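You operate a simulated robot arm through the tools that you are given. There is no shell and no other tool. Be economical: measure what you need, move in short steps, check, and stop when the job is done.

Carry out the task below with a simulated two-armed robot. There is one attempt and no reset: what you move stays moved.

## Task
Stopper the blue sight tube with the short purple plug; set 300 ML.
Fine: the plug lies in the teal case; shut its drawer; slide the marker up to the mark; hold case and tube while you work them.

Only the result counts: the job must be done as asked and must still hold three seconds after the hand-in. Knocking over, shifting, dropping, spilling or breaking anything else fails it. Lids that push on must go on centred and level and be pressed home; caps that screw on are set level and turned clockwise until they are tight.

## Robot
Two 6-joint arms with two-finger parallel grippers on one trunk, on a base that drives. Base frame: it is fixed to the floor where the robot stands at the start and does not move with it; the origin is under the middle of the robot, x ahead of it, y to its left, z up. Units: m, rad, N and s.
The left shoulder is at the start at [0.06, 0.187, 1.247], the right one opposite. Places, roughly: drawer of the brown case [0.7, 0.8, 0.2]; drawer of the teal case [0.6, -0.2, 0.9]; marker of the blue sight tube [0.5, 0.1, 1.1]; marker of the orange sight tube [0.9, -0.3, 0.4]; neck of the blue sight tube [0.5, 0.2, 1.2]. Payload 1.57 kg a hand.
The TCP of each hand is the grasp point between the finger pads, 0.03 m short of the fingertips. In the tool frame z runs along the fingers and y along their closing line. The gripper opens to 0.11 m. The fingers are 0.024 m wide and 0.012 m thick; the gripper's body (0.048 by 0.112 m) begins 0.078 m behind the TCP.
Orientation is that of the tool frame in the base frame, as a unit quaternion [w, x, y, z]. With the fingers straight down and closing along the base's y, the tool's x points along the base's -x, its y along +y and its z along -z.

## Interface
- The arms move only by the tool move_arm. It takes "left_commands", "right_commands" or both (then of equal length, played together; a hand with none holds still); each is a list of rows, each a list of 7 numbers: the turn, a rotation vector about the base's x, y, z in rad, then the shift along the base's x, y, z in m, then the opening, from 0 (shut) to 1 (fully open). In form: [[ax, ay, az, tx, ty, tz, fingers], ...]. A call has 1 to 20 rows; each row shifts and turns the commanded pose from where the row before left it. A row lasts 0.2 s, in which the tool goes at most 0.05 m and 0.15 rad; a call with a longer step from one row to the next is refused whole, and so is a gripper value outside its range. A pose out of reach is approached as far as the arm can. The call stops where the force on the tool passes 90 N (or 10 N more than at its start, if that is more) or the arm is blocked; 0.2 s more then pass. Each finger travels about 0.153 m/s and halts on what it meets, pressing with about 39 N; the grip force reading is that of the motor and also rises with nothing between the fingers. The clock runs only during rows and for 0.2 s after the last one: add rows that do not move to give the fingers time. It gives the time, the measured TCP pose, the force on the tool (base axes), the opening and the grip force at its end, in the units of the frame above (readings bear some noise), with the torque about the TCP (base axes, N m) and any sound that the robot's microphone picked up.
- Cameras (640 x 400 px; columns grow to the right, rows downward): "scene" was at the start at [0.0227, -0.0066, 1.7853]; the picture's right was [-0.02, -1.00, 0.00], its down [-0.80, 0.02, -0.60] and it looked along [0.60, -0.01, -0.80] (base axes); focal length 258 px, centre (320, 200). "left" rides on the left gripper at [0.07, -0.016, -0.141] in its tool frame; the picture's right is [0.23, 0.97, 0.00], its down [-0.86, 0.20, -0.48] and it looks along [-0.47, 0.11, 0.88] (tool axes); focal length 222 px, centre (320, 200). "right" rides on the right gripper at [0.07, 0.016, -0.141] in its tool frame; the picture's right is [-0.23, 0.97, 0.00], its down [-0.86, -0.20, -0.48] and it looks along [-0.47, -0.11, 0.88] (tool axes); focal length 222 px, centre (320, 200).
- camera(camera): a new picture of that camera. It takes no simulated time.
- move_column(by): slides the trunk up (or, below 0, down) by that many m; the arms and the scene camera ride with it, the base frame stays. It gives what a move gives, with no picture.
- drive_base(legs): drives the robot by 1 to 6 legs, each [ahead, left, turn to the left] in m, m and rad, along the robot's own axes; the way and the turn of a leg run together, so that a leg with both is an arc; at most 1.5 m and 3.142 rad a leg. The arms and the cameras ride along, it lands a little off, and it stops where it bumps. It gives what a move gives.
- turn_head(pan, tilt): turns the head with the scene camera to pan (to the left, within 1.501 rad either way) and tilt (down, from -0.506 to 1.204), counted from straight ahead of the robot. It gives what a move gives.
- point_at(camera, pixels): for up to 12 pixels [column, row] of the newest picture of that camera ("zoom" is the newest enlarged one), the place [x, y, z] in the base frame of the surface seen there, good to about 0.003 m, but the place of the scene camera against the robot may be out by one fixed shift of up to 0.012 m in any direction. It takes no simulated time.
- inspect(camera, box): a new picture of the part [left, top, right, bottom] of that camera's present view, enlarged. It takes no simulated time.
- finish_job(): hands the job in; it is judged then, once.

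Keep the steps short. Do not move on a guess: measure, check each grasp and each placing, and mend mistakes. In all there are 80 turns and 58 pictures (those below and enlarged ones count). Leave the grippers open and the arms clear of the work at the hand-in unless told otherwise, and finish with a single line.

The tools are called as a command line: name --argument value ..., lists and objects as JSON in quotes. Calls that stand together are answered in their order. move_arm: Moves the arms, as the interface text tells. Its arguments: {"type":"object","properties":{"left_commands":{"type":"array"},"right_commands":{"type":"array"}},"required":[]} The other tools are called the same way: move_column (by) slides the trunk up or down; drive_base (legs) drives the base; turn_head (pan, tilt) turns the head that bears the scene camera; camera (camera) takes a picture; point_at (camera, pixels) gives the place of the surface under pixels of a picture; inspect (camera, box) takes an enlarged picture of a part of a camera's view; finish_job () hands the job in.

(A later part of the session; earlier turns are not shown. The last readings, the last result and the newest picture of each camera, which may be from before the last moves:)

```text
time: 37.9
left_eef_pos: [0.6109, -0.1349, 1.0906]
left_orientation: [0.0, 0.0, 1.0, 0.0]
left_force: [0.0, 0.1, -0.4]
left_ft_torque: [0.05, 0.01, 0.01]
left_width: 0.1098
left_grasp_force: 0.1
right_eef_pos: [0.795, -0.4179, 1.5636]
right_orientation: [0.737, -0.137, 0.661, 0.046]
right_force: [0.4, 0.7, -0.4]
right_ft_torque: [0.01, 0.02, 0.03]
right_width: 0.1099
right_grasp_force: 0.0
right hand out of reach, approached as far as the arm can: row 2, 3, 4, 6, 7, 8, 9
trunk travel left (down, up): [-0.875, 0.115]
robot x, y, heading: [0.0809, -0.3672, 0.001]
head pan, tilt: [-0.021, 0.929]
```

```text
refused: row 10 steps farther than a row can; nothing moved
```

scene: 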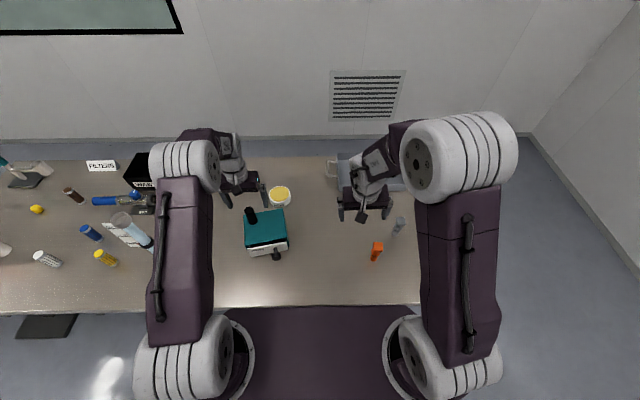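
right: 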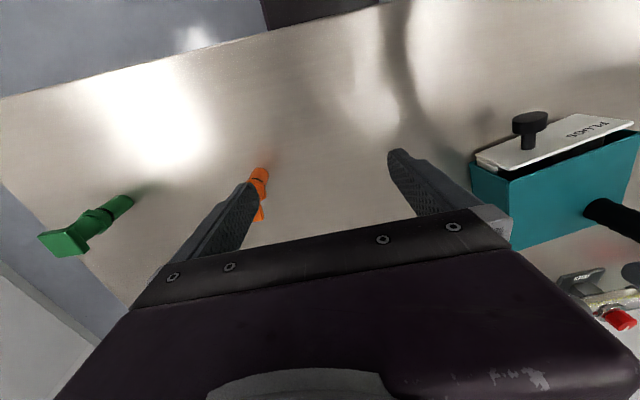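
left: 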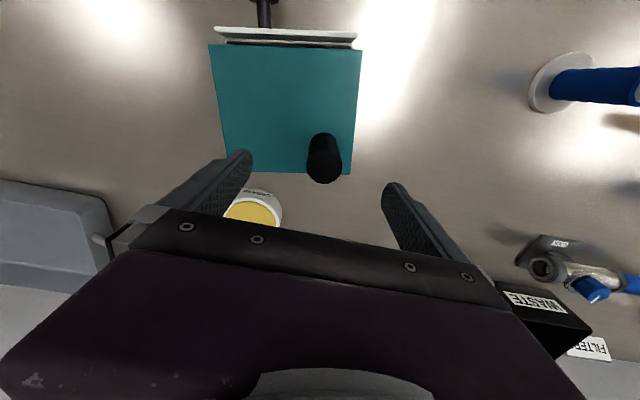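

Row 10 turned slightly too far, so I trim it.

move_arm --right_commands '[[-0.0128, 0.0379, 0.14, -0.0125, 0.0399, -0.0111, 1], [-0.0387, 0.0812, 0.11, -0.0118, 0.0253, -0.0252, 1], [-0.064, 0.1131, 0.03, -0.0071, 0.0055, -0.0362, 1], [-0.0657, 0.1122, 0, -0.007, -0.0041, -0.0355, 1], [-0.0646, 0.1128, -0.02, -0.0083, -0.0108, -0.0341, 1], [-0.0612, 0.1147, -0.04, -0.0103, -0.0167, -0.0322, 1], [-0.0517, 0.1083, -0.05, -0.0124, -0.0186, -0.0275, 1], [-0.0451, 0.1112, -0.07, -0.0153, -0.0219, -0.025, 1], [-0.036, 0.1144, -0.08, -0.019, -0.0234, -0.0221, 1], [-0.0244, 0.1175, -0.08, -0.0235, -0.0227, -0.019, 1], [0, 0, 0, 0, 0, 0, 1]]'

```text
time: 40.3
left_eef_pos: [0.6115, -0.1355, 1.0918]
left_orientation: [0.0, -0.001, 1.0, 0.0]
left_force: [1.2, 0.0, 0.4]
left_ft_torque: [-0.01, 0.0, 0.02]
left_width: 0.1099
left_grasp_force: 0.0
right_eef_pos: [0.667, -0.4679, 1.2945]
right_orientation: [0.263, -0.157, 0.952, 0.011]
right_force: [-0.4, 0.5, 0.0]
right_ft_torque: [-0.01, 0.0, 0.01]
right_width: 0.11
right_grasp_force: 0.1
trunk travel left (down, up): [-0.875, 0.115]
robot x, y, heading: [0.0808, -0.3678, 0.001]
head pan, tilt: [-0.021, 0.929]
```

No strain now. I finish straightening to vertical about the wrist.

move_arm --right_commands '[[-0.0045, 0.107, -0.0638, -0.0278, -0.0058, -0.0077, 1], [-0.0045, 0.107, -0.0638, -0.0278, -0.0058, -0.0077, 1], [-0.0045, 0.107, -0.0638, -0.0278, -0.0058, -0.0077, 1], [-0.0045, 0.107, -0.0638, -0.0278, -0.0058, -0.0077, 1], [-0.0045, 0.107, -0.0638, -0.0278, -0.0058, -0.0077, 1], [0, 0, 0, 0, 0, 0, 1]]'

```text
time: 41.7
left_eef_pos: [0.6117, -0.1359, 1.092]
left_orientation: [0.0, -0.001, 1.0, 0.0]
left_force: [0.5, 0.1, 0.2]
left_ft_torque: [0.02, 0.01, 0.01]
left_width: 0.1099
left_grasp_force: 0.1
right_eef_pos: [0.5275, -0.4969, 1.2591]
right_orientation: [0.0, 0.0, 1.0, 0.001]
right_force: [-0.4, -0.2, 0.2]
right_ft_torque: [0.01, 0.01, -0.02]
right_width: 0.1097
right_grasp_force: 0.0
trunk travel left (down, up): [-0.875, 0.115]
robot x, y, heading: [0.085, -0.3659, -0.0]
head pan, tilt: [-0.021, 0.929]
```

The wrist is healthy again: straight down with no limit flagged. Now the left hand lowers onto the post and closes. The right hand comes to (0.47,-0.36,1.06), leaning 0.3 rad outward to keep clear of the left arm.

move_arm --left_commands '[[0, 0, 0, -0.001, 0.002, -0.024, 1], [0, 0, 0, -0.001, 0.002, -0.024, 1], [0, 0, 0, 0, 0, -0.024, 1], [0, 0, 0, 0, 0, 0, 1], [0, 0, 0, 0, 0, 0, 0.6], [0, 0, 0, 0, 0, 0, 0.35], [0, 0, 0, 0, 0, 0, 0], [0, 0, 0, 0, 0, 0, 0], [0, 0, 0, 0, 0, 0, 0]]' --right_commands '[[0.0375, 0, 0, -0.0072, 0.0171, -0.0249, 1], [0.0375, 0, 0, -0.0072, 0.0171, -0.0249, 1], [0.0375, 0, 0, -0.0072, 0.0171, -0.0249, 1], [0.0375, 0, 0, -0.0072, 0.0171, -0.0249, 1], [0.0375, 0, 0, -0.0072, 0.0171, -0.0249, 1], [0.0375, 0, 0, -0.0072, 0.0171, -0.0249, 1], [0.0375, 0, 0, -0.0072, 0.0171, -0.0249, 1], [0.0375, 0, 0, -0.0072, 0.0171, -0.0249, 1], [0, 0, 0, 0, 0, 0, 0.6]]'

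camera --camera "right"

```text
time: 43.7
left_eef_pos: [0.6088, -0.1311, 1.019]
left_orientation: [0.001, -0.001, 1.0, 0.0]
left_force: [0.8, -0.9, -0.3]
left_ft_torque: [0.02, 0.04, -0.06]
left_width: 0.0308
left_grasp_force: 38.8
right_eef_pos: [0.4709, -0.3573, 1.0565]
right_orientation: [0.0, -0.001, 0.989, 0.15]
right_force: [-0.5, -0.5, 0.4]
right_ft_torque: [0.05, -0.04, 0.01]
right_width: 0.0661
right_grasp_force: 0.0
trunk travel left (down, up): [-0.875, 0.115]
robot x, y, heading: [0.0783, -0.3697, 0.004]
head pan, tilt: [-0.021, 0.929]
```

```text
33 pictures are left
```

right: 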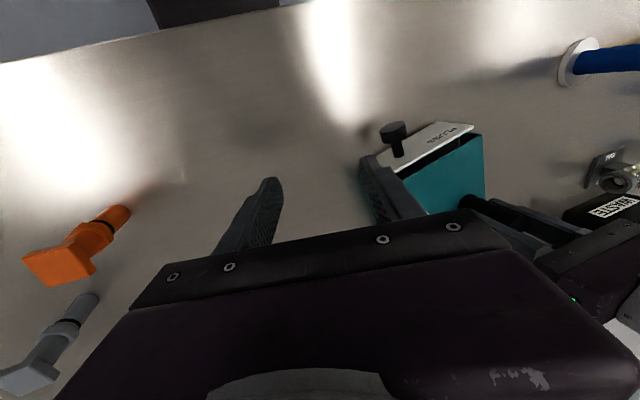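

The left hand holds the post again. I measure the knob now at (394,130) in the right view, and the drawer front.

point_at --camera "right" --pixels '[[393, 127], [394, 137], [384, 132], [405, 130], [399, 152], [370, 155], [470, 126], [395, 175], [480, 140], [440, 140]]'

```text
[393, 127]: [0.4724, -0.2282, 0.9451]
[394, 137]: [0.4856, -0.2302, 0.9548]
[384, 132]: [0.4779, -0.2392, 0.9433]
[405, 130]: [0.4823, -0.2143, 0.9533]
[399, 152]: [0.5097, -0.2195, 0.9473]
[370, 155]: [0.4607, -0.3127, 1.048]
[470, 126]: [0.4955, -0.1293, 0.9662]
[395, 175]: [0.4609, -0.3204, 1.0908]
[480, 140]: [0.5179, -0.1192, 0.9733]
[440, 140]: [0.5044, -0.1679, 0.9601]
```

The case turned about 0.2 rad about its post when the knob was nudged; I'll set that back later. The knob head is at (0.480,-0.227,0.944). I approach along the tool axis with the hand yawed 0.22 and the opening at 0.066.

move_arm --right_commands '[[0, 0, 0.055, 0.0034, 0.027, -0.0091, 0.6], [0, 0, 0.055, 0.0034, 0.027, -0.0091, 0.6], [0, 0, 0.055, 0.0034, 0.027, -0.0091, 0.6], [0, 0, 0.055, 0.0034, 0.027, -0.0091, 0.6], [0, 0, 0, -0.0015, 0.0068, -0.0227, 0.6], [0, 0, 0, -0.0015, 0.0068, -0.0227, 0.6], [0, 0, 0, -0.0015, 0.0068, -0.0227, 0.6], [0, 0, 0, 0, 0, 0, 0.6]]'

camera --camera "right"

```text
time: 45.5
left_eef_pos: [0.6101, -0.1313, 1.0183]
left_orientation: [0.0, -0.001, 1.0, -0.001]
left_force: [0.1, 0.7, -0.5]
left_ft_torque: [-0.03, 0.04, -0.1]
left_width: 0.0308
left_grasp_force: 39.5
right_eef_pos: [0.4802, -0.2292, 0.9533]
right_orientation: [-0.016, -0.109, 0.983, 0.149]
right_force: [0.4, 0.4, 0.1]
right_ft_torque: [-0.03, 0.01, 0.01]
right_width: 0.0658
right_grasp_force: 0.1
trunk travel left (down, up): [-0.875, 0.115]
robot x, y, heading: [0.0758, -0.3641, 0.001]
head pan, tilt: [-0.021, 0.929]
```

```text
32 pictures are left
```

right: 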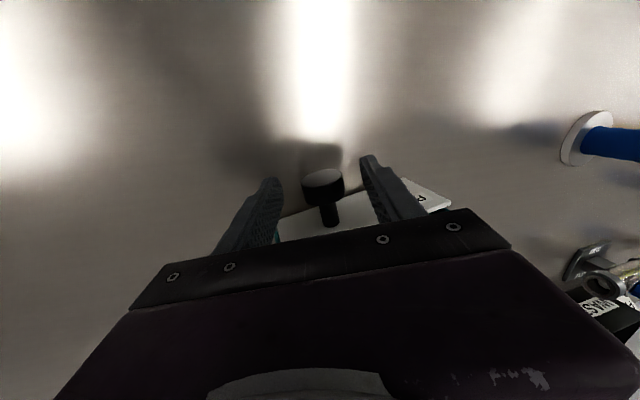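

The knob sits between the fingers. I close on it and pull 5 cm along the drawer's axis (-0.975,-0.22).

move_arm --right_commands '[[0, 0, 0, 0, 0, 0, 0.3], [0, 0, 0, 0, 0, 0, 0], [0, 0, 0, 0, 0, 0, 0], [0, 0, 0, 0, 0, 0, 0], [0, 0, 0, -0.0097, -0.0022, 0, 0], [0, 0, 0, -0.0097, -0.0022, 0, 0], [0, 0, 0, -0.0097, -0.0022, 0, 0], [0, 0, 0, -0.0097, -0.0022, 0, 0], [0, 0, 0, -0.0097, -0.0022, 0, 0], [0, 0, 0, 0, 0, 0, 0]]'

camera --camera "left"

```text
time: 47.7
left_eef_pos: [0.6099, -0.1305, 1.0193]
left_orientation: [0.0, 0.0, 1.0, 0.0]
left_force: [0.1, -4.5, 1.2]
left_ft_torque: [-0.16, 0.72, 0.59]
left_width: 0.0309
left_grasp_force: 39.0
right_eef_pos: [0.4318, -0.2429, 0.9529]
right_orientation: [-0.017, -0.109, 0.983, 0.15]
right_force: [0.1, 4.8, -0.1]
right_ft_torque: [-0.04, -0.67, 0.25]
right_width: 0.0305
right_grasp_force: 38.6
trunk travel left (down, up): [-0.875, 0.115]
robot x, y, heading: [0.0852, -0.3685, -0.003]
head pan, tilt: [-0.021, 0.929]
```

```text
31 pictures are left
```

left: 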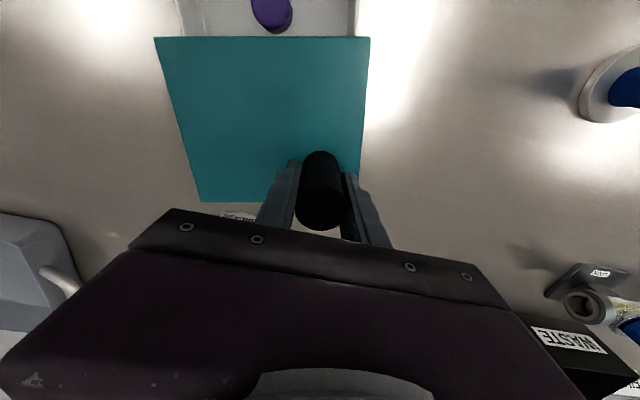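

The drawer slides and a purple plug shows at (272,10). I look from the scene camera.

inspect --camera "scene" --box '[210, 190, 330, 290]'

```text
4.00 times, centred on (270, 240) of scene
```

zoom: 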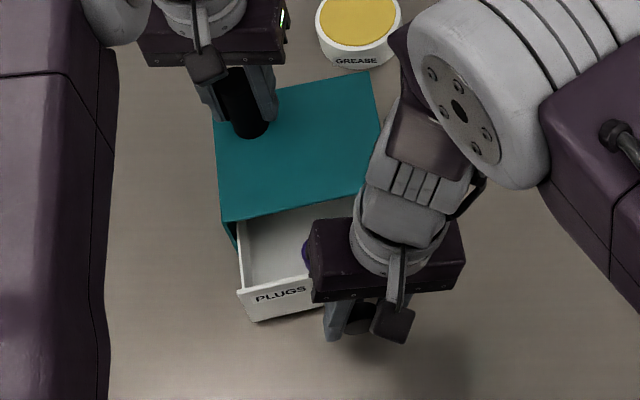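

The drawer is open about 6 cm. I release the knob and back the right hand off along its axis to see inside.

move_arm --right_commands '[[0, 0, 0, 0, 0, 0, 0.6], [0, 0, 0, 0, 0, 0, 0.6], [0, 0, 0, 0.002, -0.0088, 0.0287, 0.6], [0, 0, 0, 0.002, -0.0088, 0.0287, 0.6], [0, 0, 0, 0.002, -0.0088, 0.0287, 0.6], [0, 0, 0, 0, -0.02, 0.02, 0.6], [0, 0, 0, 0, -0.03, 0.01, 0.6], [0, 0, 0, 0, -0.03, 0.0, 0.6], [0, 0, 0, 0, 0, 0, 0.6]]'

inspect --camera "scene" --box '[210, 190, 330, 290]'

camera --camera "right"

```text
time: 49.7
left_eef_pos: [0.6094, -0.1318, 1.0186]
left_orientation: [0.001, -0.001, 1.0, 0.0]
left_force: [0.1, -0.6, 0.5]
left_ft_torque: [0.09, -0.08, 0.01]
left_width: 0.0307
left_grasp_force: 39.0
right_eef_pos: [0.437, -0.3484, 1.0661]
right_orientation: [-0.017, -0.109, 0.983, 0.149]
right_force: [0.3, 0.8, 0.6]
right_ft_torque: [0.0, 0.04, 0.0]
right_width: 0.0661
right_grasp_force: 0.0
trunk travel left (down, up): [-0.875, 0.115]
robot x, y, heading: [0.079, -0.3692, -0.001]
head pan, tilt: [-0.021, 0.929]
```

```text
4.00 times, centred on (270, 240) of scene
```

zoom: 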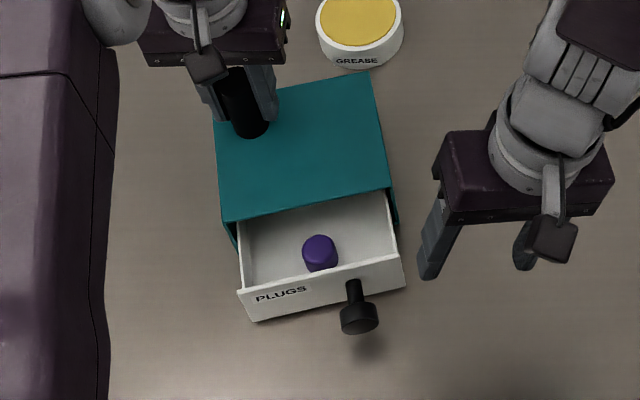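

```text
28 pictures are left
```

right: 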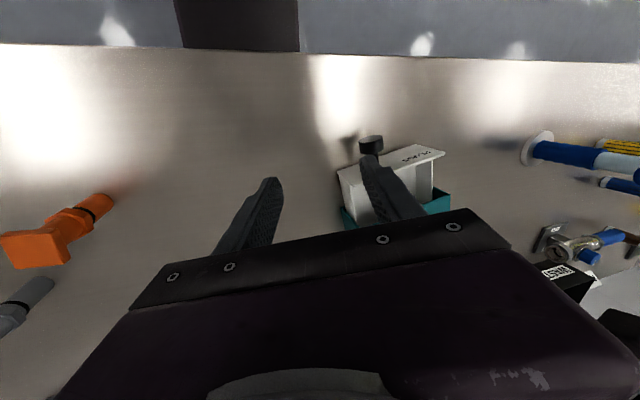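

There is one purple plug, at about (320,250) in the enlarged view. I measure it and the drawer.

point_at --camera "zoom" --pixels '[[319, 242], [306, 248], [334, 248], [320, 236], [320, 266], [270, 260], [359, 315], [243, 292], [402, 265], [224, 220], [390, 187], [370, 75]]'

```text
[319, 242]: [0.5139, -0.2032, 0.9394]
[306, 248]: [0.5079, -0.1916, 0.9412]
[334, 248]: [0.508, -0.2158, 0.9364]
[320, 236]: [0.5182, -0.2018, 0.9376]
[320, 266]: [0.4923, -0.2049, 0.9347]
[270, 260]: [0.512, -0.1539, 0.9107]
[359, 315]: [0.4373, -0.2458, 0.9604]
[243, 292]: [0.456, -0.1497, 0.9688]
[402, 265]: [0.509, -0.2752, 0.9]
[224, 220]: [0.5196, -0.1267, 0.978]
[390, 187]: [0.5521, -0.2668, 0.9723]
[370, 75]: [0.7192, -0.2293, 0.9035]
```

The left hand now lets go of the post and moves up and left, out of the way. Then the right hand straightens to vertical over the plug for a close look.

move_arm --left_commands '[[0, 0, 0, 0, 0, 0, 0.5], [0, 0, 0, 0, 0, 0, 1], [0, 0, 0, 0, 0, 0, 1], [0, 0, 0, 0, 0, 0.04, 1], [0, 0, 0, 0, 0, 0.04, 1], [0, 0, 0, 0, 0, 0.04, 1], [0, 0, 0, 0, 0.04, 0.01, 1], [0, 0, 0, 0, 0.04, 0, 1], [0, 0, 0, 0, 0.04, 0, 1], [0, 0, 0, 0, 0, 0, 1], [0, 0, 0, 0, 0, 0, 1], [0, 0, 0, 0, 0, 0, 1]]' --right_commands '[[0, 0, 0, 0, 0, 0, 0.6], [0, 0, 0, 0, 0, 0, 0.6], [0, 0, 0, 0, 0, 0, 0.6], [0, 0, 0, 0, 0, 0, 0.6], [0, 0, 0, 0, 0, 0, 0.6], [-0.0977, -0.0218, 0, 0, 0, 0, 0.6], [-0.0977, -0.0218, 0, 0.01, 0.029, 0, 0.6], [-0.0977, -0.0218, 0, 0.013, 0.029, 0, 0.6], [0, 0, 0, 0.013, 0.029, 0, 0.6], [0, 0, 0, 0.013, 0.029, 0, 0.6], [0, 0, 0, 0.013, 0.029, 0, 0.6], [0, 0, 0, 0, 0, 0, 0.6]]'

camera --camera "right"

```text
time: 52.3
left_eef_pos: [0.6077, -0.0121, 1.147]
left_orientation: [0.0, -0.001, 1.0, 0.0]
left_force: [-0.9, -0.1, 0.4]
left_ft_torque: [-0.03, -0.02, -0.02]
left_width: 0.1102
left_grasp_force: 0.0
right_eef_pos: [0.4985, -0.203, 1.0701]
right_orientation: [0.0, -0.11, 0.994, 0.002]
right_force: [0.3, -0.8, 0.5]
right_ft_torque: [-0.02, -0.01, -0.02]
right_width: 0.066
right_grasp_force: 0.0
trunk travel left (down, up): [-0.875, 0.115]
robot x, y, heading: [0.0762, -0.3691, 0.002]
head pan, tilt: [-0.021, 0.929]
```

```text
27 pictures are left
```

right: 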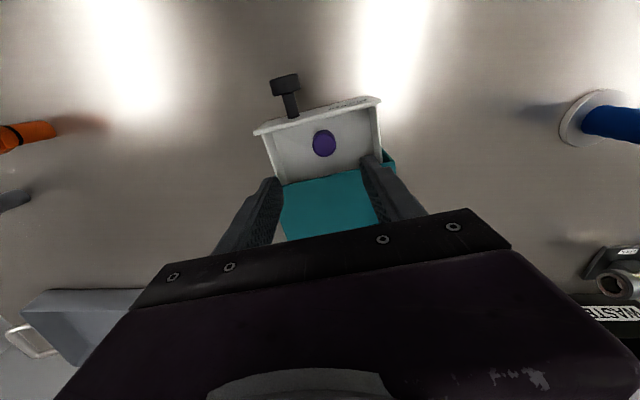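

inspect --camera "right" --box '[240, 60, 420, 200]'

point_at --camera "right" --pixels '[[324, 143], [315, 145], [333, 143], [324, 133], [324, 155], [325, 110], [350, 140], [300, 150], [340, 170], [310, 178], [285, 80]]'

```text
2.86 times, centred on (330, 130) of right
```

zoom: 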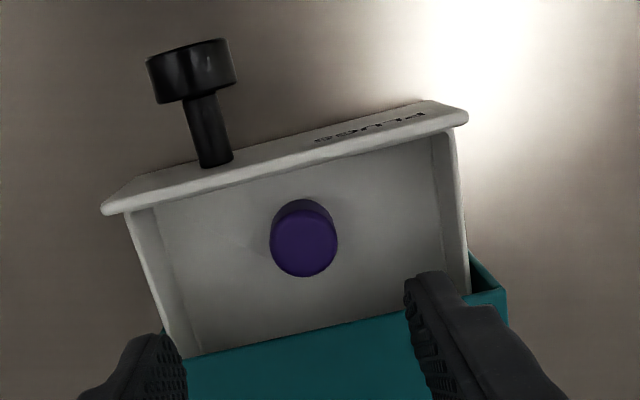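

```text
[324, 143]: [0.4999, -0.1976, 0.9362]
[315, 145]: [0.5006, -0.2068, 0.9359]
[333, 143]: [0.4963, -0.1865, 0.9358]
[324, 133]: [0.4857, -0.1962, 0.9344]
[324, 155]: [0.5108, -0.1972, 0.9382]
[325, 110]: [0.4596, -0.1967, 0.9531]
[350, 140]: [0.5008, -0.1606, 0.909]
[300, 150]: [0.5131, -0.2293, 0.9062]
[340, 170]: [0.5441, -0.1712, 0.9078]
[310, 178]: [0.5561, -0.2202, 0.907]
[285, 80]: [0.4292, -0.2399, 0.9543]
```

The plug stands upright, 0.024 wide, with its top at z 0.936 and its centre near (0.500,-0.197). I descend to TCP z 0.951 so that only its upper half is gripped, close, and lift 9 cm.

move_arm --right_commands '[[0, 0, 0, 0.0015, 0.006, -0.03, 0.48], [0, 0, 0, 0, 0, -0.03, 0.48], [0, 0, 0, 0, 0, -0.03, 0.48], [0, 0, 0, 0, 0, -0.029, 0.48], [0, 0, 0, 0, 0, 0, 0.48], [0, 0, 0, 0, 0, 0, 0.3], [0, 0, 0, 0, 0, 0, 0.2], [0, 0, 0, 0, 0, 0, 0.1], [0, 0, 0, 0, 0, 0, 0], [0, 0, 0, 0, 0, 0, 0]]'

inspect --camera "right" --box '[240, 100, 420, 240]'

```text
time: 54.5
left_eef_pos: [0.6082, -0.0115, 1.1473]
left_orientation: [-0.001, 0.0, 1.0, 0.001]
left_force: [-0.4, 1.1, 0.0]
left_ft_torque: [0.0, 0.0, -0.01]
left_width: 0.11
left_grasp_force: 0.1
right_eef_pos: [0.5013, -0.1979, 0.9504]
right_orientation: [0.0, -0.11, 0.994, 0.001]
right_force: [0.0, -0.9, -0.5]
right_ft_torque: [-0.01, 0.0, -0.01]
right_width: 0.0264
right_grasp_force: 37.1
trunk travel left (down, up): [-0.875, 0.115]
robot x, y, heading: [0.082, -0.3675, 0.005]
head pan, tilt: [-0.021, 0.929]
```

```text
2.86 times, centred on (330, 170) of right
```

zoom: 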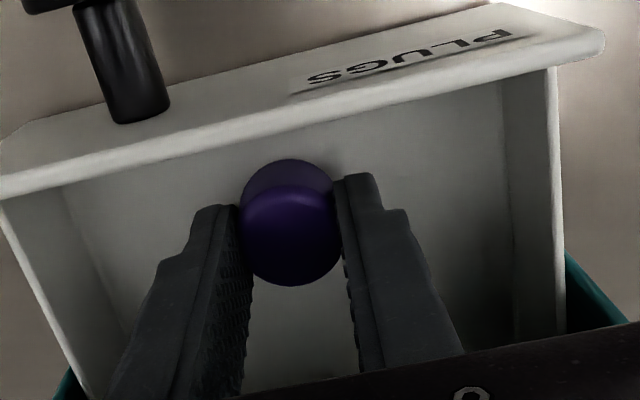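

The plug is gripped at width 0.0264. I lift it straight out, then bring it up and right. The left hand rises high too, ready to drive to the tube.

move_arm --left_commands '[[0, 0, 0, 0, 0, 0.02, 1], [0, 0, 0, 0, 0, 0.02, 1], [0, 0, 0, 0, 0, 0.02, 1], [0, 0, 0, -0.0157, 0, 0.022, 1], [0, 0, 0, -0.0157, 0, 0.022, 1], [0, 0, 0, -0.0157, 0, 0.022, 1], [0, 0, 0, -0.0157, 0, 0.022, 1], [0, 0, 0, -0.0157, 0, 0.022, 1], [0, 0, 0, -0.0157, 0, 0.022, 1], [0, 0, 0, -0.0157, 0, 0.022, 1]]' --right_commands '[[0, 0, 0, 0, 0, 0.035, 0], [0, 0, 0, 0, 0, 0.035, 0], [0, 0, 0, 0, 0, 0.035, 0], [0, 0, 0, -0.003, -0.0214, 0.038, 0], [0, 0, 0, -0.003, -0.0214, 0.038, 0], [0, 0, 0, -0.003, -0.0214, 0.038, 0], [0, 0, 0, -0.003, -0.0214, 0.038, 0], [0, 0, 0, -0.003, -0.0214, 0.038, 0], [0, 0, 0, -0.003, -0.0214, 0.038, 0], [0, 0, 0, -0.003, -0.0214, 0.038, 0]]'

camera --camera "right"

```text
time: 56.7
left_eef_pos: [0.4953, -0.0112, 1.3635]
left_orientation: [0.001, 0.0, 1.0, 0.001]
left_force: [0.6, -0.4, -0.1]
left_ft_torque: [-0.01, 0.0, 0.01]
left_width: 0.1102
left_grasp_force: 0.0
right_eef_pos: [0.4795, -0.3471, 1.322]
right_orientation: [0.0, -0.11, 0.994, 0.002]
right_force: [0.0, -0.5, -0.2]
right_ft_torque: [0.02, -0.04, 0.0]
right_width: 0.0265
right_grasp_force: 37.5
trunk travel left (down, up): [-0.875, 0.115]
robot x, y, heading: [0.0776, -0.3674, -0.003]
head pan, tilt: [-0.021, 0.929]
```

```text
24 pictures are left
```

right: 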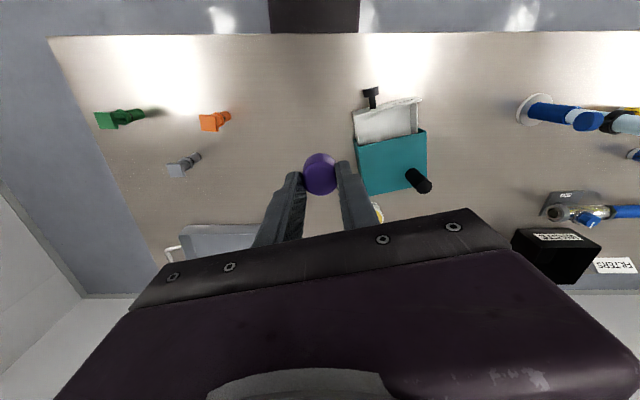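

The plug is secure. I raise the trunk, then drive back 0.16 and left 0.51 with both hands well above the tube top.

move_column --by 0.1

drive_base --legs '[[-0.16, 0, 0], [0, 0.51, 0]]'

camera --camera "scene"

```text
time: 58.0
left_eef_pos: [0.4981, -0.0105, 1.4621]
left_orientation: [0.001, -0.001, 1.0, 0.0]
left_force: [-0.4, -0.2, 0.9]
left_ft_torque: [0.01, 0.01, 0.01]
left_width: 0.1101
left_grasp_force: 0.2
right_eef_pos: [0.4818, -0.3479, 1.4194]
right_orientation: [0.0, -0.11, 0.994, 0.001]
right_force: [-0.1, 1.0, 0.1]
right_ft_torque: [0.01, -0.01, 0.03]
right_width: 0.0263
right_grasp_force: 36.8
trunk travel left (down, up): [-0.975, 0.015]
robot x, y, heading: [0.0764, -0.3646, 0.002]
head pan, tilt: [-0.021, 0.929]
```

```text
time: 62.1
left_eef_pos: [0.3295, 0.5084, 1.4633]
left_orientation: [0.0, -0.006, 1.0, 0.002]
left_force: [0.0, 0.0, 0.0]
left_ft_torque: [0.05, 0.0, -0.01]
left_width: 0.11
left_grasp_force: 0.1
right_eef_pos: [0.3174, 0.1706, 1.4206]
right_orientation: [0.0, -0.116, 0.993, 0.001]
right_force: [-0.5, -0.3, -0.1]
right_ft_torque: [0.03, -0.01, 0.02]
right_width: 0.026
right_grasp_force: 37.3
trunk travel left (down, up): [-0.975, 0.015]
robot x, y, heading: [-0.0851, 0.153, 0.012]
head pan, tilt: [-0.021, 0.929]
```

```text
23 pictures are left
```

scene: 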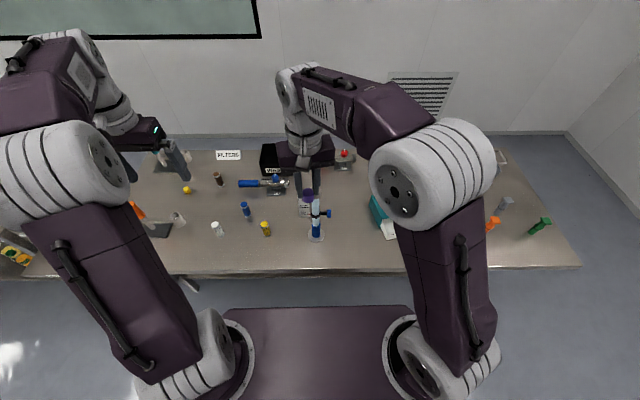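

The tube is at (316,215) and small bottles stand to its left. I measure the bottles and tube before planning the left hand's approach.

inspect --camera "scene" --box '[200, 170, 350, 260]'

```text
4.27 times, centred on (275, 215) of scene
```

zoom: 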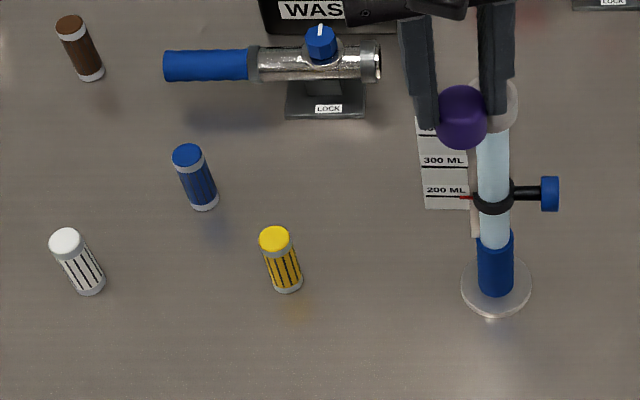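

point_at --camera "zoom" --pixels '[[275, 235], [286, 287], [186, 152], [203, 205], [495, 235], [495, 222], [495, 200], [550, 192], [470, 198], [443, 167], [427, 207], [460, 115]]'

```text
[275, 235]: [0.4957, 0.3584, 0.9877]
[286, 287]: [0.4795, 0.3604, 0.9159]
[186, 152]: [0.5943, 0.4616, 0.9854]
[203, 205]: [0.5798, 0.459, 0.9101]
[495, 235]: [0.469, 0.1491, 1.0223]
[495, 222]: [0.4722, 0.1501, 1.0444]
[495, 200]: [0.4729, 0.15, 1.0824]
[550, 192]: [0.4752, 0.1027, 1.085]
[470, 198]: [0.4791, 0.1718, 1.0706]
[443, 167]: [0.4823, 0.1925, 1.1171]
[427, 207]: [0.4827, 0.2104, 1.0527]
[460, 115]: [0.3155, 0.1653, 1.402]
```

The yellow bottle stands at (0.485,0.36), top 0.99, and the card spans y 0.17-0.21 above z 1.05. The left hand will come in nearly level from the left-front, yaw -1.05 and 20° downward, gripping the tube's blue base at z 0.985 below the card. First I pitch it forward in free space.

move_arm --left_commands '[[0, -0.136, 0, 0.0348, 0.0013, -0.0176, 1], [0, -0.136, 0, 0.0348, 0.0013, -0.0176, 1], [0, -0.136, 0, 0.0348, 0.0013, -0.0176, 1], [0, -0.136, 0, 0.0348, 0.0013, -0.0176, 1], [0, -0.136, 0, 0.0348, 0.0013, -0.0176, 1], [0, -0.136, 0, 0.0348, 0.0013, -0.0176, 1], [0, -0.136, 0, 0.0348, 0.0013, -0.0176, 1], [0, -0.136, 0, 0.0348, 0.0013, -0.0176, 1], [0, -0.136, 0, 0.0348, 0.0013, -0.0176, 1], [0, 0, 0, 0, 0, 0, 1]]'

```text
time: 64.3
left_eef_pos: [0.6427, 0.523, 1.3041]
left_orientation: [0.575, -0.004, 0.818, -0.003]
left_force: [-0.3, -0.1, 0.3]
left_ft_torque: [-0.01, -0.01, -0.02]
left_width: 0.1103
left_grasp_force: 0.1
right_eef_pos: [0.317, 0.173, 1.4206]
right_orientation: [0.0, -0.115, 0.993, 0.001]
right_force: [0.1, -0.5, 0.3]
right_ft_torque: [-0.02, 0.01, -0.02]
right_width: 0.0262
right_grasp_force: 37.2
trunk travel left (down, up): [-0.975, 0.015]
robot x, y, heading: [-0.0828, 0.1505, 0.011]
head pan, tilt: [-0.021, 0.929]
```

That was exact. Next I yaw and move to the staging point (0.431,0.237,1.019), still 10 cm short of the tube.

move_arm --left_commands '[[0, 0, -0.105, -0.0212, -0.0287, -0.0285, 1], [0, 0, -0.105, -0.0212, -0.0287, -0.0285, 1], [0, 0, -0.105, -0.0212, -0.0287, -0.0285, 1], [0, 0, -0.105, -0.0212, -0.0287, -0.0285, 1], [0, 0, -0.105, -0.0212, -0.0287, -0.0285, 1], [0, 0, -0.105, -0.0212, -0.0287, -0.0285, 1], [0, 0, -0.105, -0.0212, -0.0287, -0.0285, 1], [0, 0, -0.105, -0.0212, -0.0287, -0.0285, 1], [0, 0, -0.105, -0.0212, -0.0287, -0.0285, 1], [0, 0, -0.105, -0.0212, -0.0287, -0.0285, 1], [0, 0, 0, 0, 0, 0, 1]]'

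camera --camera "left"

camera --camera "scene"

```text
time: 66.7
left_eef_pos: [0.4293, 0.2359, 1.0205]
left_orientation: [0.495, 0.407, 0.711, -0.291]
left_force: [0.7, -0.9, -0.2]
left_ft_torque: [0.0, 0.01, 0.02]
left_width: 0.1098
left_grasp_force: 0.2
right_eef_pos: [0.3169, 0.1744, 1.4209]
right_orientation: [0.0, -0.115, 0.993, 0.001]
right_force: [-0.3, 0.3, -0.7]
right_ft_torque: [0.0, -0.01, 0.0]
right_width: 0.0263
right_grasp_force: 37.4
trunk travel left (down, up): [-0.975, 0.015]
robot x, y, heading: [-0.0848, 0.149, 0.009]
head pan, tilt: [-0.021, 0.929]
```

```text
21 pictures are left
```

left: 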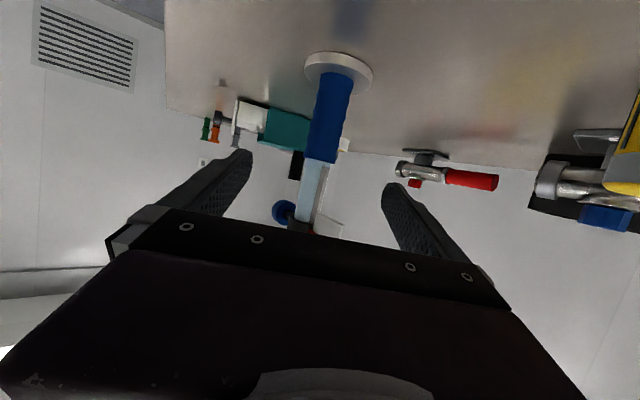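

```text
20 pictures are left
```

scene: 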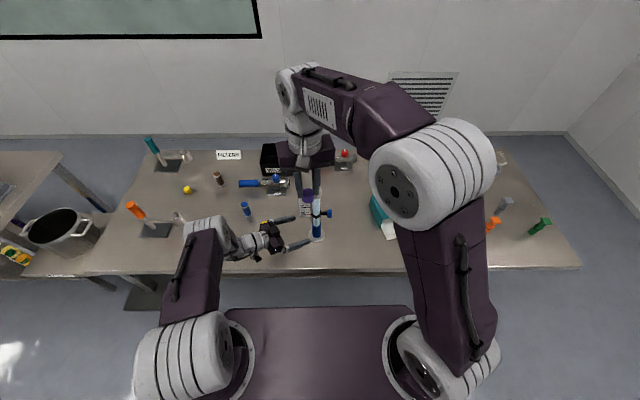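

The tube stands between the open left fingers. I measure its blue base edges in the left view.

point_at --camera "left" --pixels '[[331, 110], [317, 112], [345, 112], [325, 150], [330, 80], [338, 62], [312, 190], [284, 210]]'

```text
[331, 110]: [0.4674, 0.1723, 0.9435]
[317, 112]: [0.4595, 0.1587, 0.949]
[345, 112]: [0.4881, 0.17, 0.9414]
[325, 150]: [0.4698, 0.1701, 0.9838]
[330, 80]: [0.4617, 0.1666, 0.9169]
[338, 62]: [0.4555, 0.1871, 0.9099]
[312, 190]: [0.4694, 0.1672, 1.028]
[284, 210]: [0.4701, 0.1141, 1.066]
```

The tube axis is at about (0.4785,0.1545). I advance 9 cm and close the left fingers on the base.

move_arm --left_commands '[[0, 0, 0, 0.0114, -0.0187, -0.0083, 1], [0, 0, 0, 0.0114, -0.0187, -0.0083, 1], [0, 0, 0, 0.0114, -0.0187, -0.0083, 1], [0, 0, 0, 0.0114, -0.0187, -0.0083, 1], [0, 0, 0, 0, 0, 0, 1], [0, 0, 0, 0, 0, 0, 0.6], [0, 0, 0, 0, 0, 0, 0.4], [0, 0, 0, 0, 0, 0, 0.3], [0, 0, 0, 0, 0, 0, 0], [0, 0, 0, 0, 0, 0, 0]]'

camera --camera "left"

```text
time: 68.9
left_eef_pos: [0.4766, 0.16, 0.9877]
left_orientation: [0.496, 0.406, 0.711, -0.29]
left_force: [-0.1, 0.2, 0.6]
left_ft_torque: [0.03, -0.01, 0.03]
left_width: 0.0347
left_grasp_force: 38.8
right_eef_pos: [0.3147, 0.1717, 1.4202]
right_orientation: [0.0, -0.116, 0.993, 0.002]
right_force: [0.1, -0.4, 0.0]
right_ft_torque: [0.0, -0.02, 0.01]
right_width: 0.0278
right_grasp_force: 38.1
trunk travel left (down, up): [-0.975, 0.015]
robot x, y, heading: [-0.0839, 0.154, 0.01]
head pan, tilt: [-0.021, 0.929]
```

```text
19 pictures are left
```

left: 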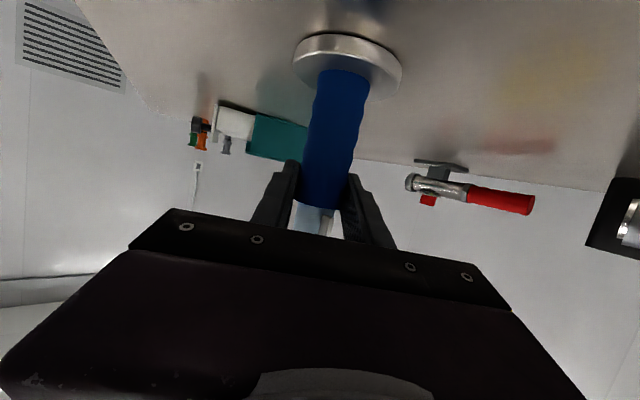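

The tube is held, width 0.0347. I bring the plug near the mouth, at (0.44,0.155,1.29), and look through the right camera.

move_arm --right_commands '[[0, 0, 0, 0.025, -0.0034, -0.026, 0], [0, 0, 0, 0.025, -0.0034, -0.026, 0], [0, 0, 0, 0.025, -0.0034, -0.026, 0], [0, 0, 0, 0.025, -0.0034, -0.026, 0], [0, 0, 0, 0.025, -0.0034, -0.026, 0], [0, 0, 0, 0, 0, 0, 0]]'

camera --camera "right"

```text
time: 70.3
left_eef_pos: [0.4751, 0.1602, 0.9872]
left_orientation: [0.495, 0.407, 0.71, -0.291]
left_force: [0.9, -0.2, -0.1]
left_ft_torque: [0.0, -0.08, 0.02]
left_width: 0.0347
left_grasp_force: 39.4
right_eef_pos: [0.443, 0.1563, 1.2908]
right_orientation: [0.0, -0.116, 0.993, 0.001]
right_force: [-0.8, 0.6, -0.3]
right_ft_torque: [0.01, -0.02, -0.03]
right_width: 0.0277
right_grasp_force: 37.9
trunk travel left (down, up): [-0.975, 0.015]
robot x, y, heading: [-0.0838, 0.1483, 0.011]
head pan, tilt: [-0.021, 0.929]
```

```text
18 pictures are left
```

right: 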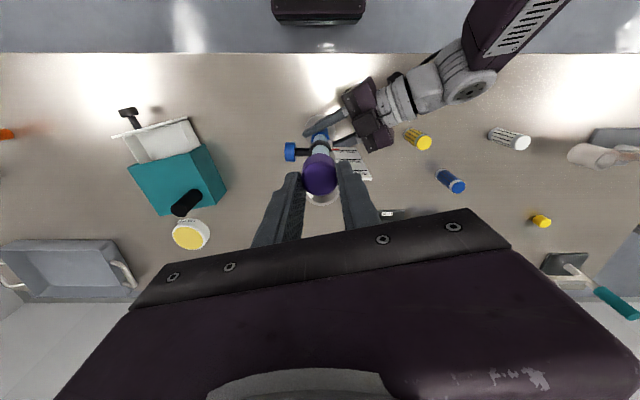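

I enlarge the plug and rim to measure both.

inspect --camera "right" --box '[272, 120, 372, 220]'

```text
4.00 times, centred on (322, 170) of right
```

zoom: 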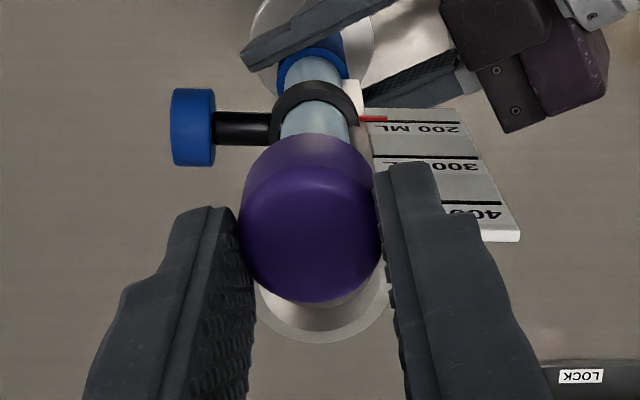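

point_at --camera "zoom" --pixels '[[310, 195], [310, 240], [310, 290], [250, 235], [372, 235], [320, 335], [268, 305], [376, 300], [312, 90], [430, 158], [345, 120], [300, 150]]'

```text
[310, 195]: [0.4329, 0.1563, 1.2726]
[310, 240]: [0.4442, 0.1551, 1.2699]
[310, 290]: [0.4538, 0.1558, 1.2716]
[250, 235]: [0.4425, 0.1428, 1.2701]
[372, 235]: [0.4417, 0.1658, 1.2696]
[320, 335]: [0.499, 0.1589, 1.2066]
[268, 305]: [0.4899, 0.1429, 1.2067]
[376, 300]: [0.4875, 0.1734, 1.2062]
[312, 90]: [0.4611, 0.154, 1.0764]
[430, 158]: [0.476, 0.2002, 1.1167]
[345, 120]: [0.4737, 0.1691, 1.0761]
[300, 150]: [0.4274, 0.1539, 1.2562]
```

The plug centre is at TCP (-0.0,-0.001), hanging straight. The rim is partly hidden, so I back the hand off 5.5 cm to see the whole mouth and find its centre well.

move_arm --right_commands '[[0, 0, 0, -0.0275, 0, 0.005, 0], [0, 0, 0, -0.0275, 0, 0.005, 0], [0, 0, 0, 0, 0, 0, 0]]'

inspect --camera "right" --box '[272, 140, 372, 240]'

```text
time: 71.1
left_eef_pos: [0.477, 0.1602, 0.9881]
left_orientation: [0.495, 0.407, 0.71, -0.291]
left_force: [-0.6, 0.3, 0.8]
left_ft_torque: [0.06, 0.0, -0.01]
left_width: 0.0348
left_grasp_force: 38.9
right_eef_pos: [0.3866, 0.1562, 1.3006]
right_orientation: [0.0, -0.114, 0.993, 0.0]
right_force: [0.4, -0.3, 0.5]
right_ft_torque: [0.01, 0.0, 0.0]
right_width: 0.0275
right_grasp_force: 38.0
trunk travel left (down, up): [-0.975, 0.015]
robot x, y, heading: [-0.085, 0.1448, 0.01]
head pan, tilt: [-0.021, 0.929]
```

```text
4.00 times, centred on (322, 190) of right
```

zoom: 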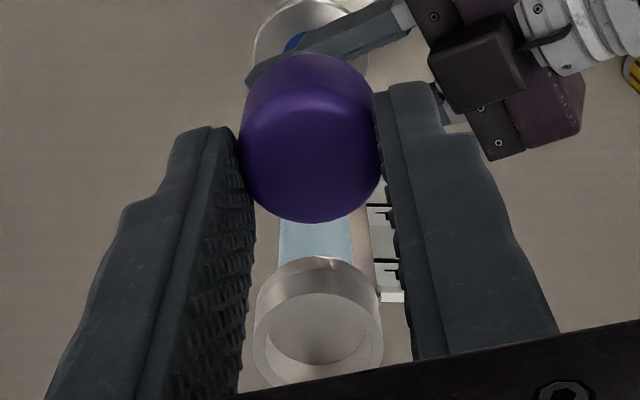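

The mouth is fully visible around (319,335). I measure points on the rim ring.

point_at --camera "zoom" --pixels '[[260, 342], [378, 338], [318, 374], [318, 289], [285, 365], [352, 362], [268, 315], [370, 312], [318, 330], [312, 150], [250, 140], [372, 135]]'

```text
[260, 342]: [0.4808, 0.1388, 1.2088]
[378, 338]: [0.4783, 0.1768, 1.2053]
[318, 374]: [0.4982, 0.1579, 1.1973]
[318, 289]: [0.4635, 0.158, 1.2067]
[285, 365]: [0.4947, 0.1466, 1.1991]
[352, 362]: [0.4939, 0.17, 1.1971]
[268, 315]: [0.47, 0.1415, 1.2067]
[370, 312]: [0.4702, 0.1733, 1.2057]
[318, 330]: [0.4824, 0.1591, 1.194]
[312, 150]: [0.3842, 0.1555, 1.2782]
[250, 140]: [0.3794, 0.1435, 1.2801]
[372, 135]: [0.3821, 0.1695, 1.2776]
```

The mouth centre is (0.480,0.1575), rim z 1.206, inner width about 0.032. The plug bottom is about 0.050 below the TCP. I move over the centre with the bottom about 1 cm above the rim.

move_arm --right_commands '[[0, 0, 0, 0.0234, 0.0003, -0.005, 0], [0, 0, 0, 0.0234, 0.0003, -0.008, 0], [0, 0, 0, 0.0234, 0.0003, -0.01, 0], [0, 0, 0, 0.0234, 0.0002, -0.01, 0], [0, 0, 0, 0, 0, 0, 0], [0, 0, 0, 0, 0, 0, 0]]'

inspect --camera "scene" --box '[275, 160, 365, 250]'

```text
time: 72.5
left_eef_pos: [0.4758, 0.1599, 0.987]
left_orientation: [0.496, 0.406, 0.711, -0.291]
left_force: [-1.1, -0.3, -0.1]
left_ft_torque: [0.03, 0.02, 0.04]
left_width: 0.0347
left_grasp_force: 38.9
right_eef_pos: [0.4795, 0.156, 1.2672]
right_orientation: [-0.001, -0.116, 0.993, 0.001]
right_force: [-0.2, 0.0, 0.0]
right_ft_torque: [-0.01, 0.02, 0.0]
right_width: 0.028
right_grasp_force: 37.9
trunk travel left (down, up): [-0.975, 0.015]
robot x, y, heading: [-0.0851, 0.1462, 0.009]
head pan, tilt: [-0.021, 0.929]
```

```text
4.44 times, centred on (320, 205) of scene
```

zoom: 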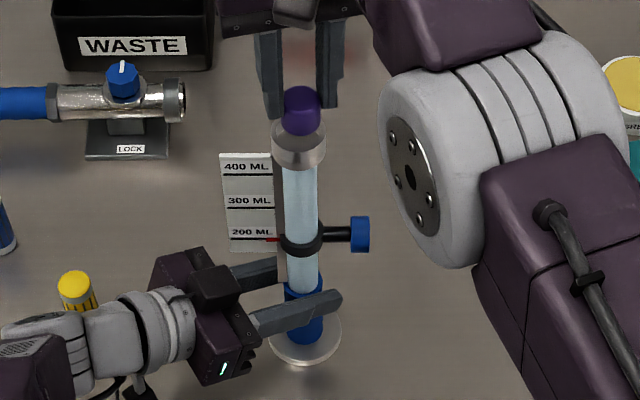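

The plug is over the mouth. I lower it in small steps to TCP 1.239 and watch the force.

move_arm --right_commands '[[0, 0, 0, 0.0003, 0.001, -0.007, 0], [0, 0, 0, 0, 0, -0.007, 0], [0, 0, 0, 0, 0, -0.007, 0], [0, 0, 0, 0, 0, -0.006, 0], [0, 0, 0, 0, 0, 0, 0]]'

inspect --camera "scene" --box '[290, 160, 350, 210]'

```text
time: 73.7
left_eef_pos: [0.476, 0.1596, 0.9869]
left_orientation: [0.496, 0.406, 0.711, -0.29]
left_force: [7.9, -1.1, -9.9]
left_ft_torque: [-0.22, -0.08, -0.13]
left_width: 0.0349
left_grasp_force: 39.7
right_eef_pos: [0.4798, 0.157, 1.2427]
right_orientation: [0.001, -0.115, 0.993, 0.001]
right_force: [-4.1, -1.5, 24.1]
right_ft_torque: [-0.13, 0.32, 0.01]
right_width: 0.0278
right_grasp_force: 37.5
trunk travel left (down, up): [-0.975, 0.015]
robot x, y, heading: [-0.0857, 0.1469, 0.011]
head pan, tilt: [-0.021, 0.929]
```

```text
8.00 times, centred on (320, 185) of scene
```

zoom: 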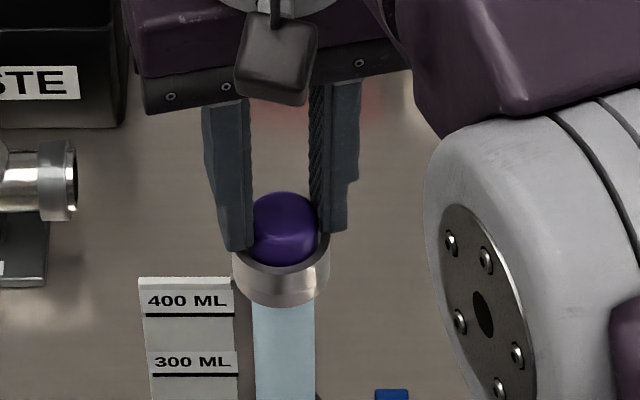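

The plug has entered the collar and met resistance (24 N) with about 1.3 cm inside. I let go and look at how it sits.

move_arm --right_commands '[[0, 0, 0, 0, 0, 0, 0.15], [0, 0, 0, 0, 0, 0, 0.4], [0, 0, 0, 0, 0, 0, 0.6], [0, 0, 0, 0, 0, 0.02, 0.6], [0, 0, 0, -0.01, 0, 0.025, 0.6], [0, 0, 0, -0.02, 0, 0.015, 0.6], [0, 0, 0, 0, 0, 0, 0.6]]'

inspect --camera "right" --box '[272, 130, 372, 230]'

```text
time: 75.3
left_eef_pos: [0.4762, 0.161, 0.9871]
left_orientation: [0.496, 0.406, 0.711, -0.291]
left_force: [-0.8, -0.6, 0.7]
left_ft_torque: [-0.01, -0.03, -0.02]
left_width: 0.0347
left_grasp_force: 39.1
right_eef_pos: [0.4508, 0.1571, 1.3007]
right_orientation: [0.0, -0.115, 0.993, 0.001]
right_force: [1.0, 0.4, 0.0]
right_ft_torque: [-0.01, 0.02, -0.02]
right_width: 0.066
right_grasp_force: 0.1
trunk travel left (down, up): [-0.975, 0.015]
robot x, y, heading: [-0.0848, 0.1519, 0.007]
head pan, tilt: [-0.021, 0.929]
```

```text
4.00 times, centred on (322, 180) of right
```

zoom: 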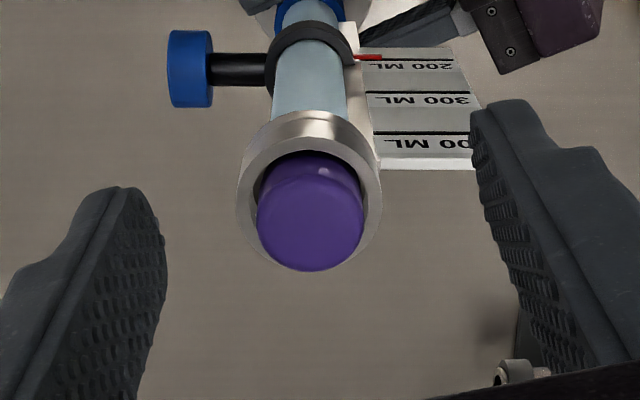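

It stands upright in the mouth. I measure its top's height and centre before pressing.

point_at --camera "zoom" --pixels '[[310, 215], [265, 215], [358, 215], [310, 185], [310, 262], [310, 140], [250, 200], [370, 195]]'

```text
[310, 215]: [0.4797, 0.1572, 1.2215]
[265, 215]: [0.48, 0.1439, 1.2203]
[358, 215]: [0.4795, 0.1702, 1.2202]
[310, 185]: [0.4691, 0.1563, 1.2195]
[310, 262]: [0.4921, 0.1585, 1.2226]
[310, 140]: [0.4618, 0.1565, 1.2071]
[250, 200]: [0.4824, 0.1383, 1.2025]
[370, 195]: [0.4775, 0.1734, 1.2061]
```

The plug is level, with its top at 1.221 and centred at (0.480,0.157). I close the right fingers and press straight down on it in small steps.

move_arm --right_commands '[[0, 0, 0, 0.0145, 0, 0, 0.2], [0, 0, 0, 0.0147, 0, 0, 0], [0, 0, 0, 0, 0, -0.02, 0], [0, 0, 0, 0, 0, -0.02, 0], [0, 0, 0, 0, 0, -0.005, 0], [0, 0, 0, 0, 0, -0.004, 0], [0, 0, 0, 0, 0, -0.004, 0], [0, 0, 0, 0, 0, -0.004, 0], [0, 0, 0, 0, 0, -0.003, 0], [0, 0, 0, 0, 0, 0, 0]]'

```text
time: 77.2
left_eef_pos: [0.4749, 0.1612, 0.9873]
left_orientation: [0.496, 0.405, 0.713, -0.287]
left_force: [-0.8, -2.3, 5.8]
left_ft_torque: [-0.65, 0.37, -0.1]
left_width: 0.0349
left_grasp_force: 39.4
right_eef_pos: [0.4735, 0.157, 1.2533]
right_orientation: [0.011, -0.115, 0.993, 0.004]
right_force: [-4.7, -1.4, 18.4]
right_ft_torque: [-0.08, 0.27, 0.01]
right_width: 0.0
right_grasp_force: 21.5
right hand out of reach, approached as far as the arm can: row 2
trunk travel left (down, up): [-0.975, 0.015]
robot x, y, heading: [-0.0869, 0.1512, 0.013]
head pan, tilt: [-0.021, 0.929]
stopped in row 9 (right hand): the force on the tool passed its limit (the readings are from after the stop); the commanded pose is now the measured one
```

The press passed 90 N. I lift the hand and re-measure the plug top to see whether it went down.

move_arm --right_commands '[[0, 0, 0, 0, 0, 0.02, 0], [0, 0, 0, -0.01, 0, 0.02, 0.3], [0, 0, 0, -0.015, 0, 0.01, 0.6], [0, 0, 0, 0, 0, 0, 0.6]]'

inspect --camera "right" --box '[272, 130, 372, 230]'

point_at --camera "zoom" --pixels '[[310, 215], [270, 215], [350, 215], [310, 190], [310, 245], [310, 145], [250, 205], [370, 200]]'

```text
time: 78.2
left_eef_pos: [0.4753, 0.1613, 0.9871]
left_orientation: [0.495, 0.406, 0.713, -0.286]
left_force: [-0.8, -3.7, 20.8]
left_ft_torque: [-0.42, -0.63, -0.14]
left_width: 0.0347
left_grasp_force: 38.8
right_eef_pos: [0.4506, 0.1576, 1.3025]
right_orientation: [0.008, -0.115, 0.993, 0.004]
right_force: [-0.6, 1.4, -0.1]
right_ft_torque: [0.01, -0.03, 0.0]
right_width: 0.0658
right_grasp_force: 0.1
trunk travel left (down, up): [-0.975, 0.015]
robot x, y, heading: [-0.0842, 0.1484, 0.013]
head pan, tilt: [-0.021, 0.929]
```

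```text
4.00 times, centred on (322, 180) of right
```

zoom: 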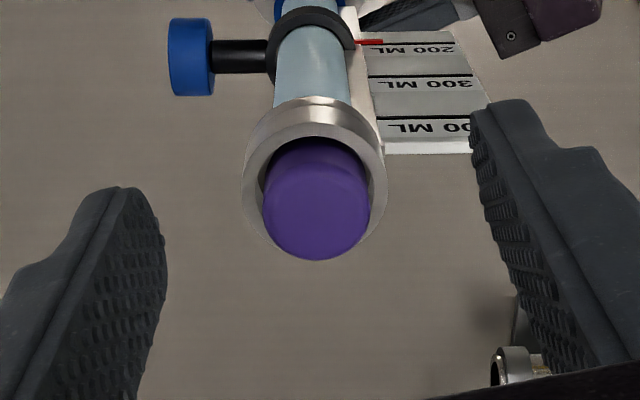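

```text
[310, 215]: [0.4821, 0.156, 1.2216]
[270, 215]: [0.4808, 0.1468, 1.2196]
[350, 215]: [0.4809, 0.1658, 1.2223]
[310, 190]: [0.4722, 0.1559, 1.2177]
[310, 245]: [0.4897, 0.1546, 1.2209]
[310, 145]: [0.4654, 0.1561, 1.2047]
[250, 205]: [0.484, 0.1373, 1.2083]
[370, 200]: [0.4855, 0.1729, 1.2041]
```

The plug top stayed at 1.221 and its bottom is on the cup floor, about 1.194, so it appears seated. That press was 6 mm off centre, though, so I press once more exactly on centre, moving in at lower height where the arm reaches.

move_arm --right_commands '[[0, 0.016, 0, 0, 0, -0.02, 0.2], [0, 0, 0, 0, 0, -0.018, 0], [0, 0, 0, 0.0155, -0.0008, 0, 0], [0, 0, 0, 0.0155, -0.0008, 0, 0], [0, 0, 0, 0, 0, 0, 0], [0, 0, 0, 0, 0, -0.008, 0], [0, 0, 0, 0, 0, -0.004, 0], [0, 0, 0, 0, 0, -0.004, 0], [0, 0, 0, 0, 0, -0.004, 0], [0, 0, 0, 0, 0, -0.003, 0], [0, 0, 0, 0, 0, -0.003, 0], [0, 0, 0, 0, 0, -0.003, 0]]'

```text
time: 80.3
left_eef_pos: [0.4747, 0.1611, 0.9881]
left_orientation: [0.495, 0.404, 0.715, -0.284]
left_force: [-0.2, -6.4, 8.7]
left_ft_torque: [-0.51, 0.62, -0.03]
left_width: 0.0345
left_grasp_force: 39.2
right_eef_pos: [0.478, 0.1547, 1.2512]
right_orientation: [0.01, -0.115, 0.993, 0.007]
right_force: [-5.2, -2.3, 24.7]
right_ft_torque: [-0.13, 0.31, 0.01]
right_width: 0.0
right_grasp_force: 21.1
right hand out of reach, approached as far as the arm can: row 4
trunk travel left (down, up): [-0.975, 0.015]
robot x, y, heading: [-0.0835, 0.1467, 0.01]
head pan, tilt: [-0.021, 0.929]
stopped in row 10 (right hand): the force on the tool passed its limit (the readings are from after the stop); the commanded pose is now the measured one
```

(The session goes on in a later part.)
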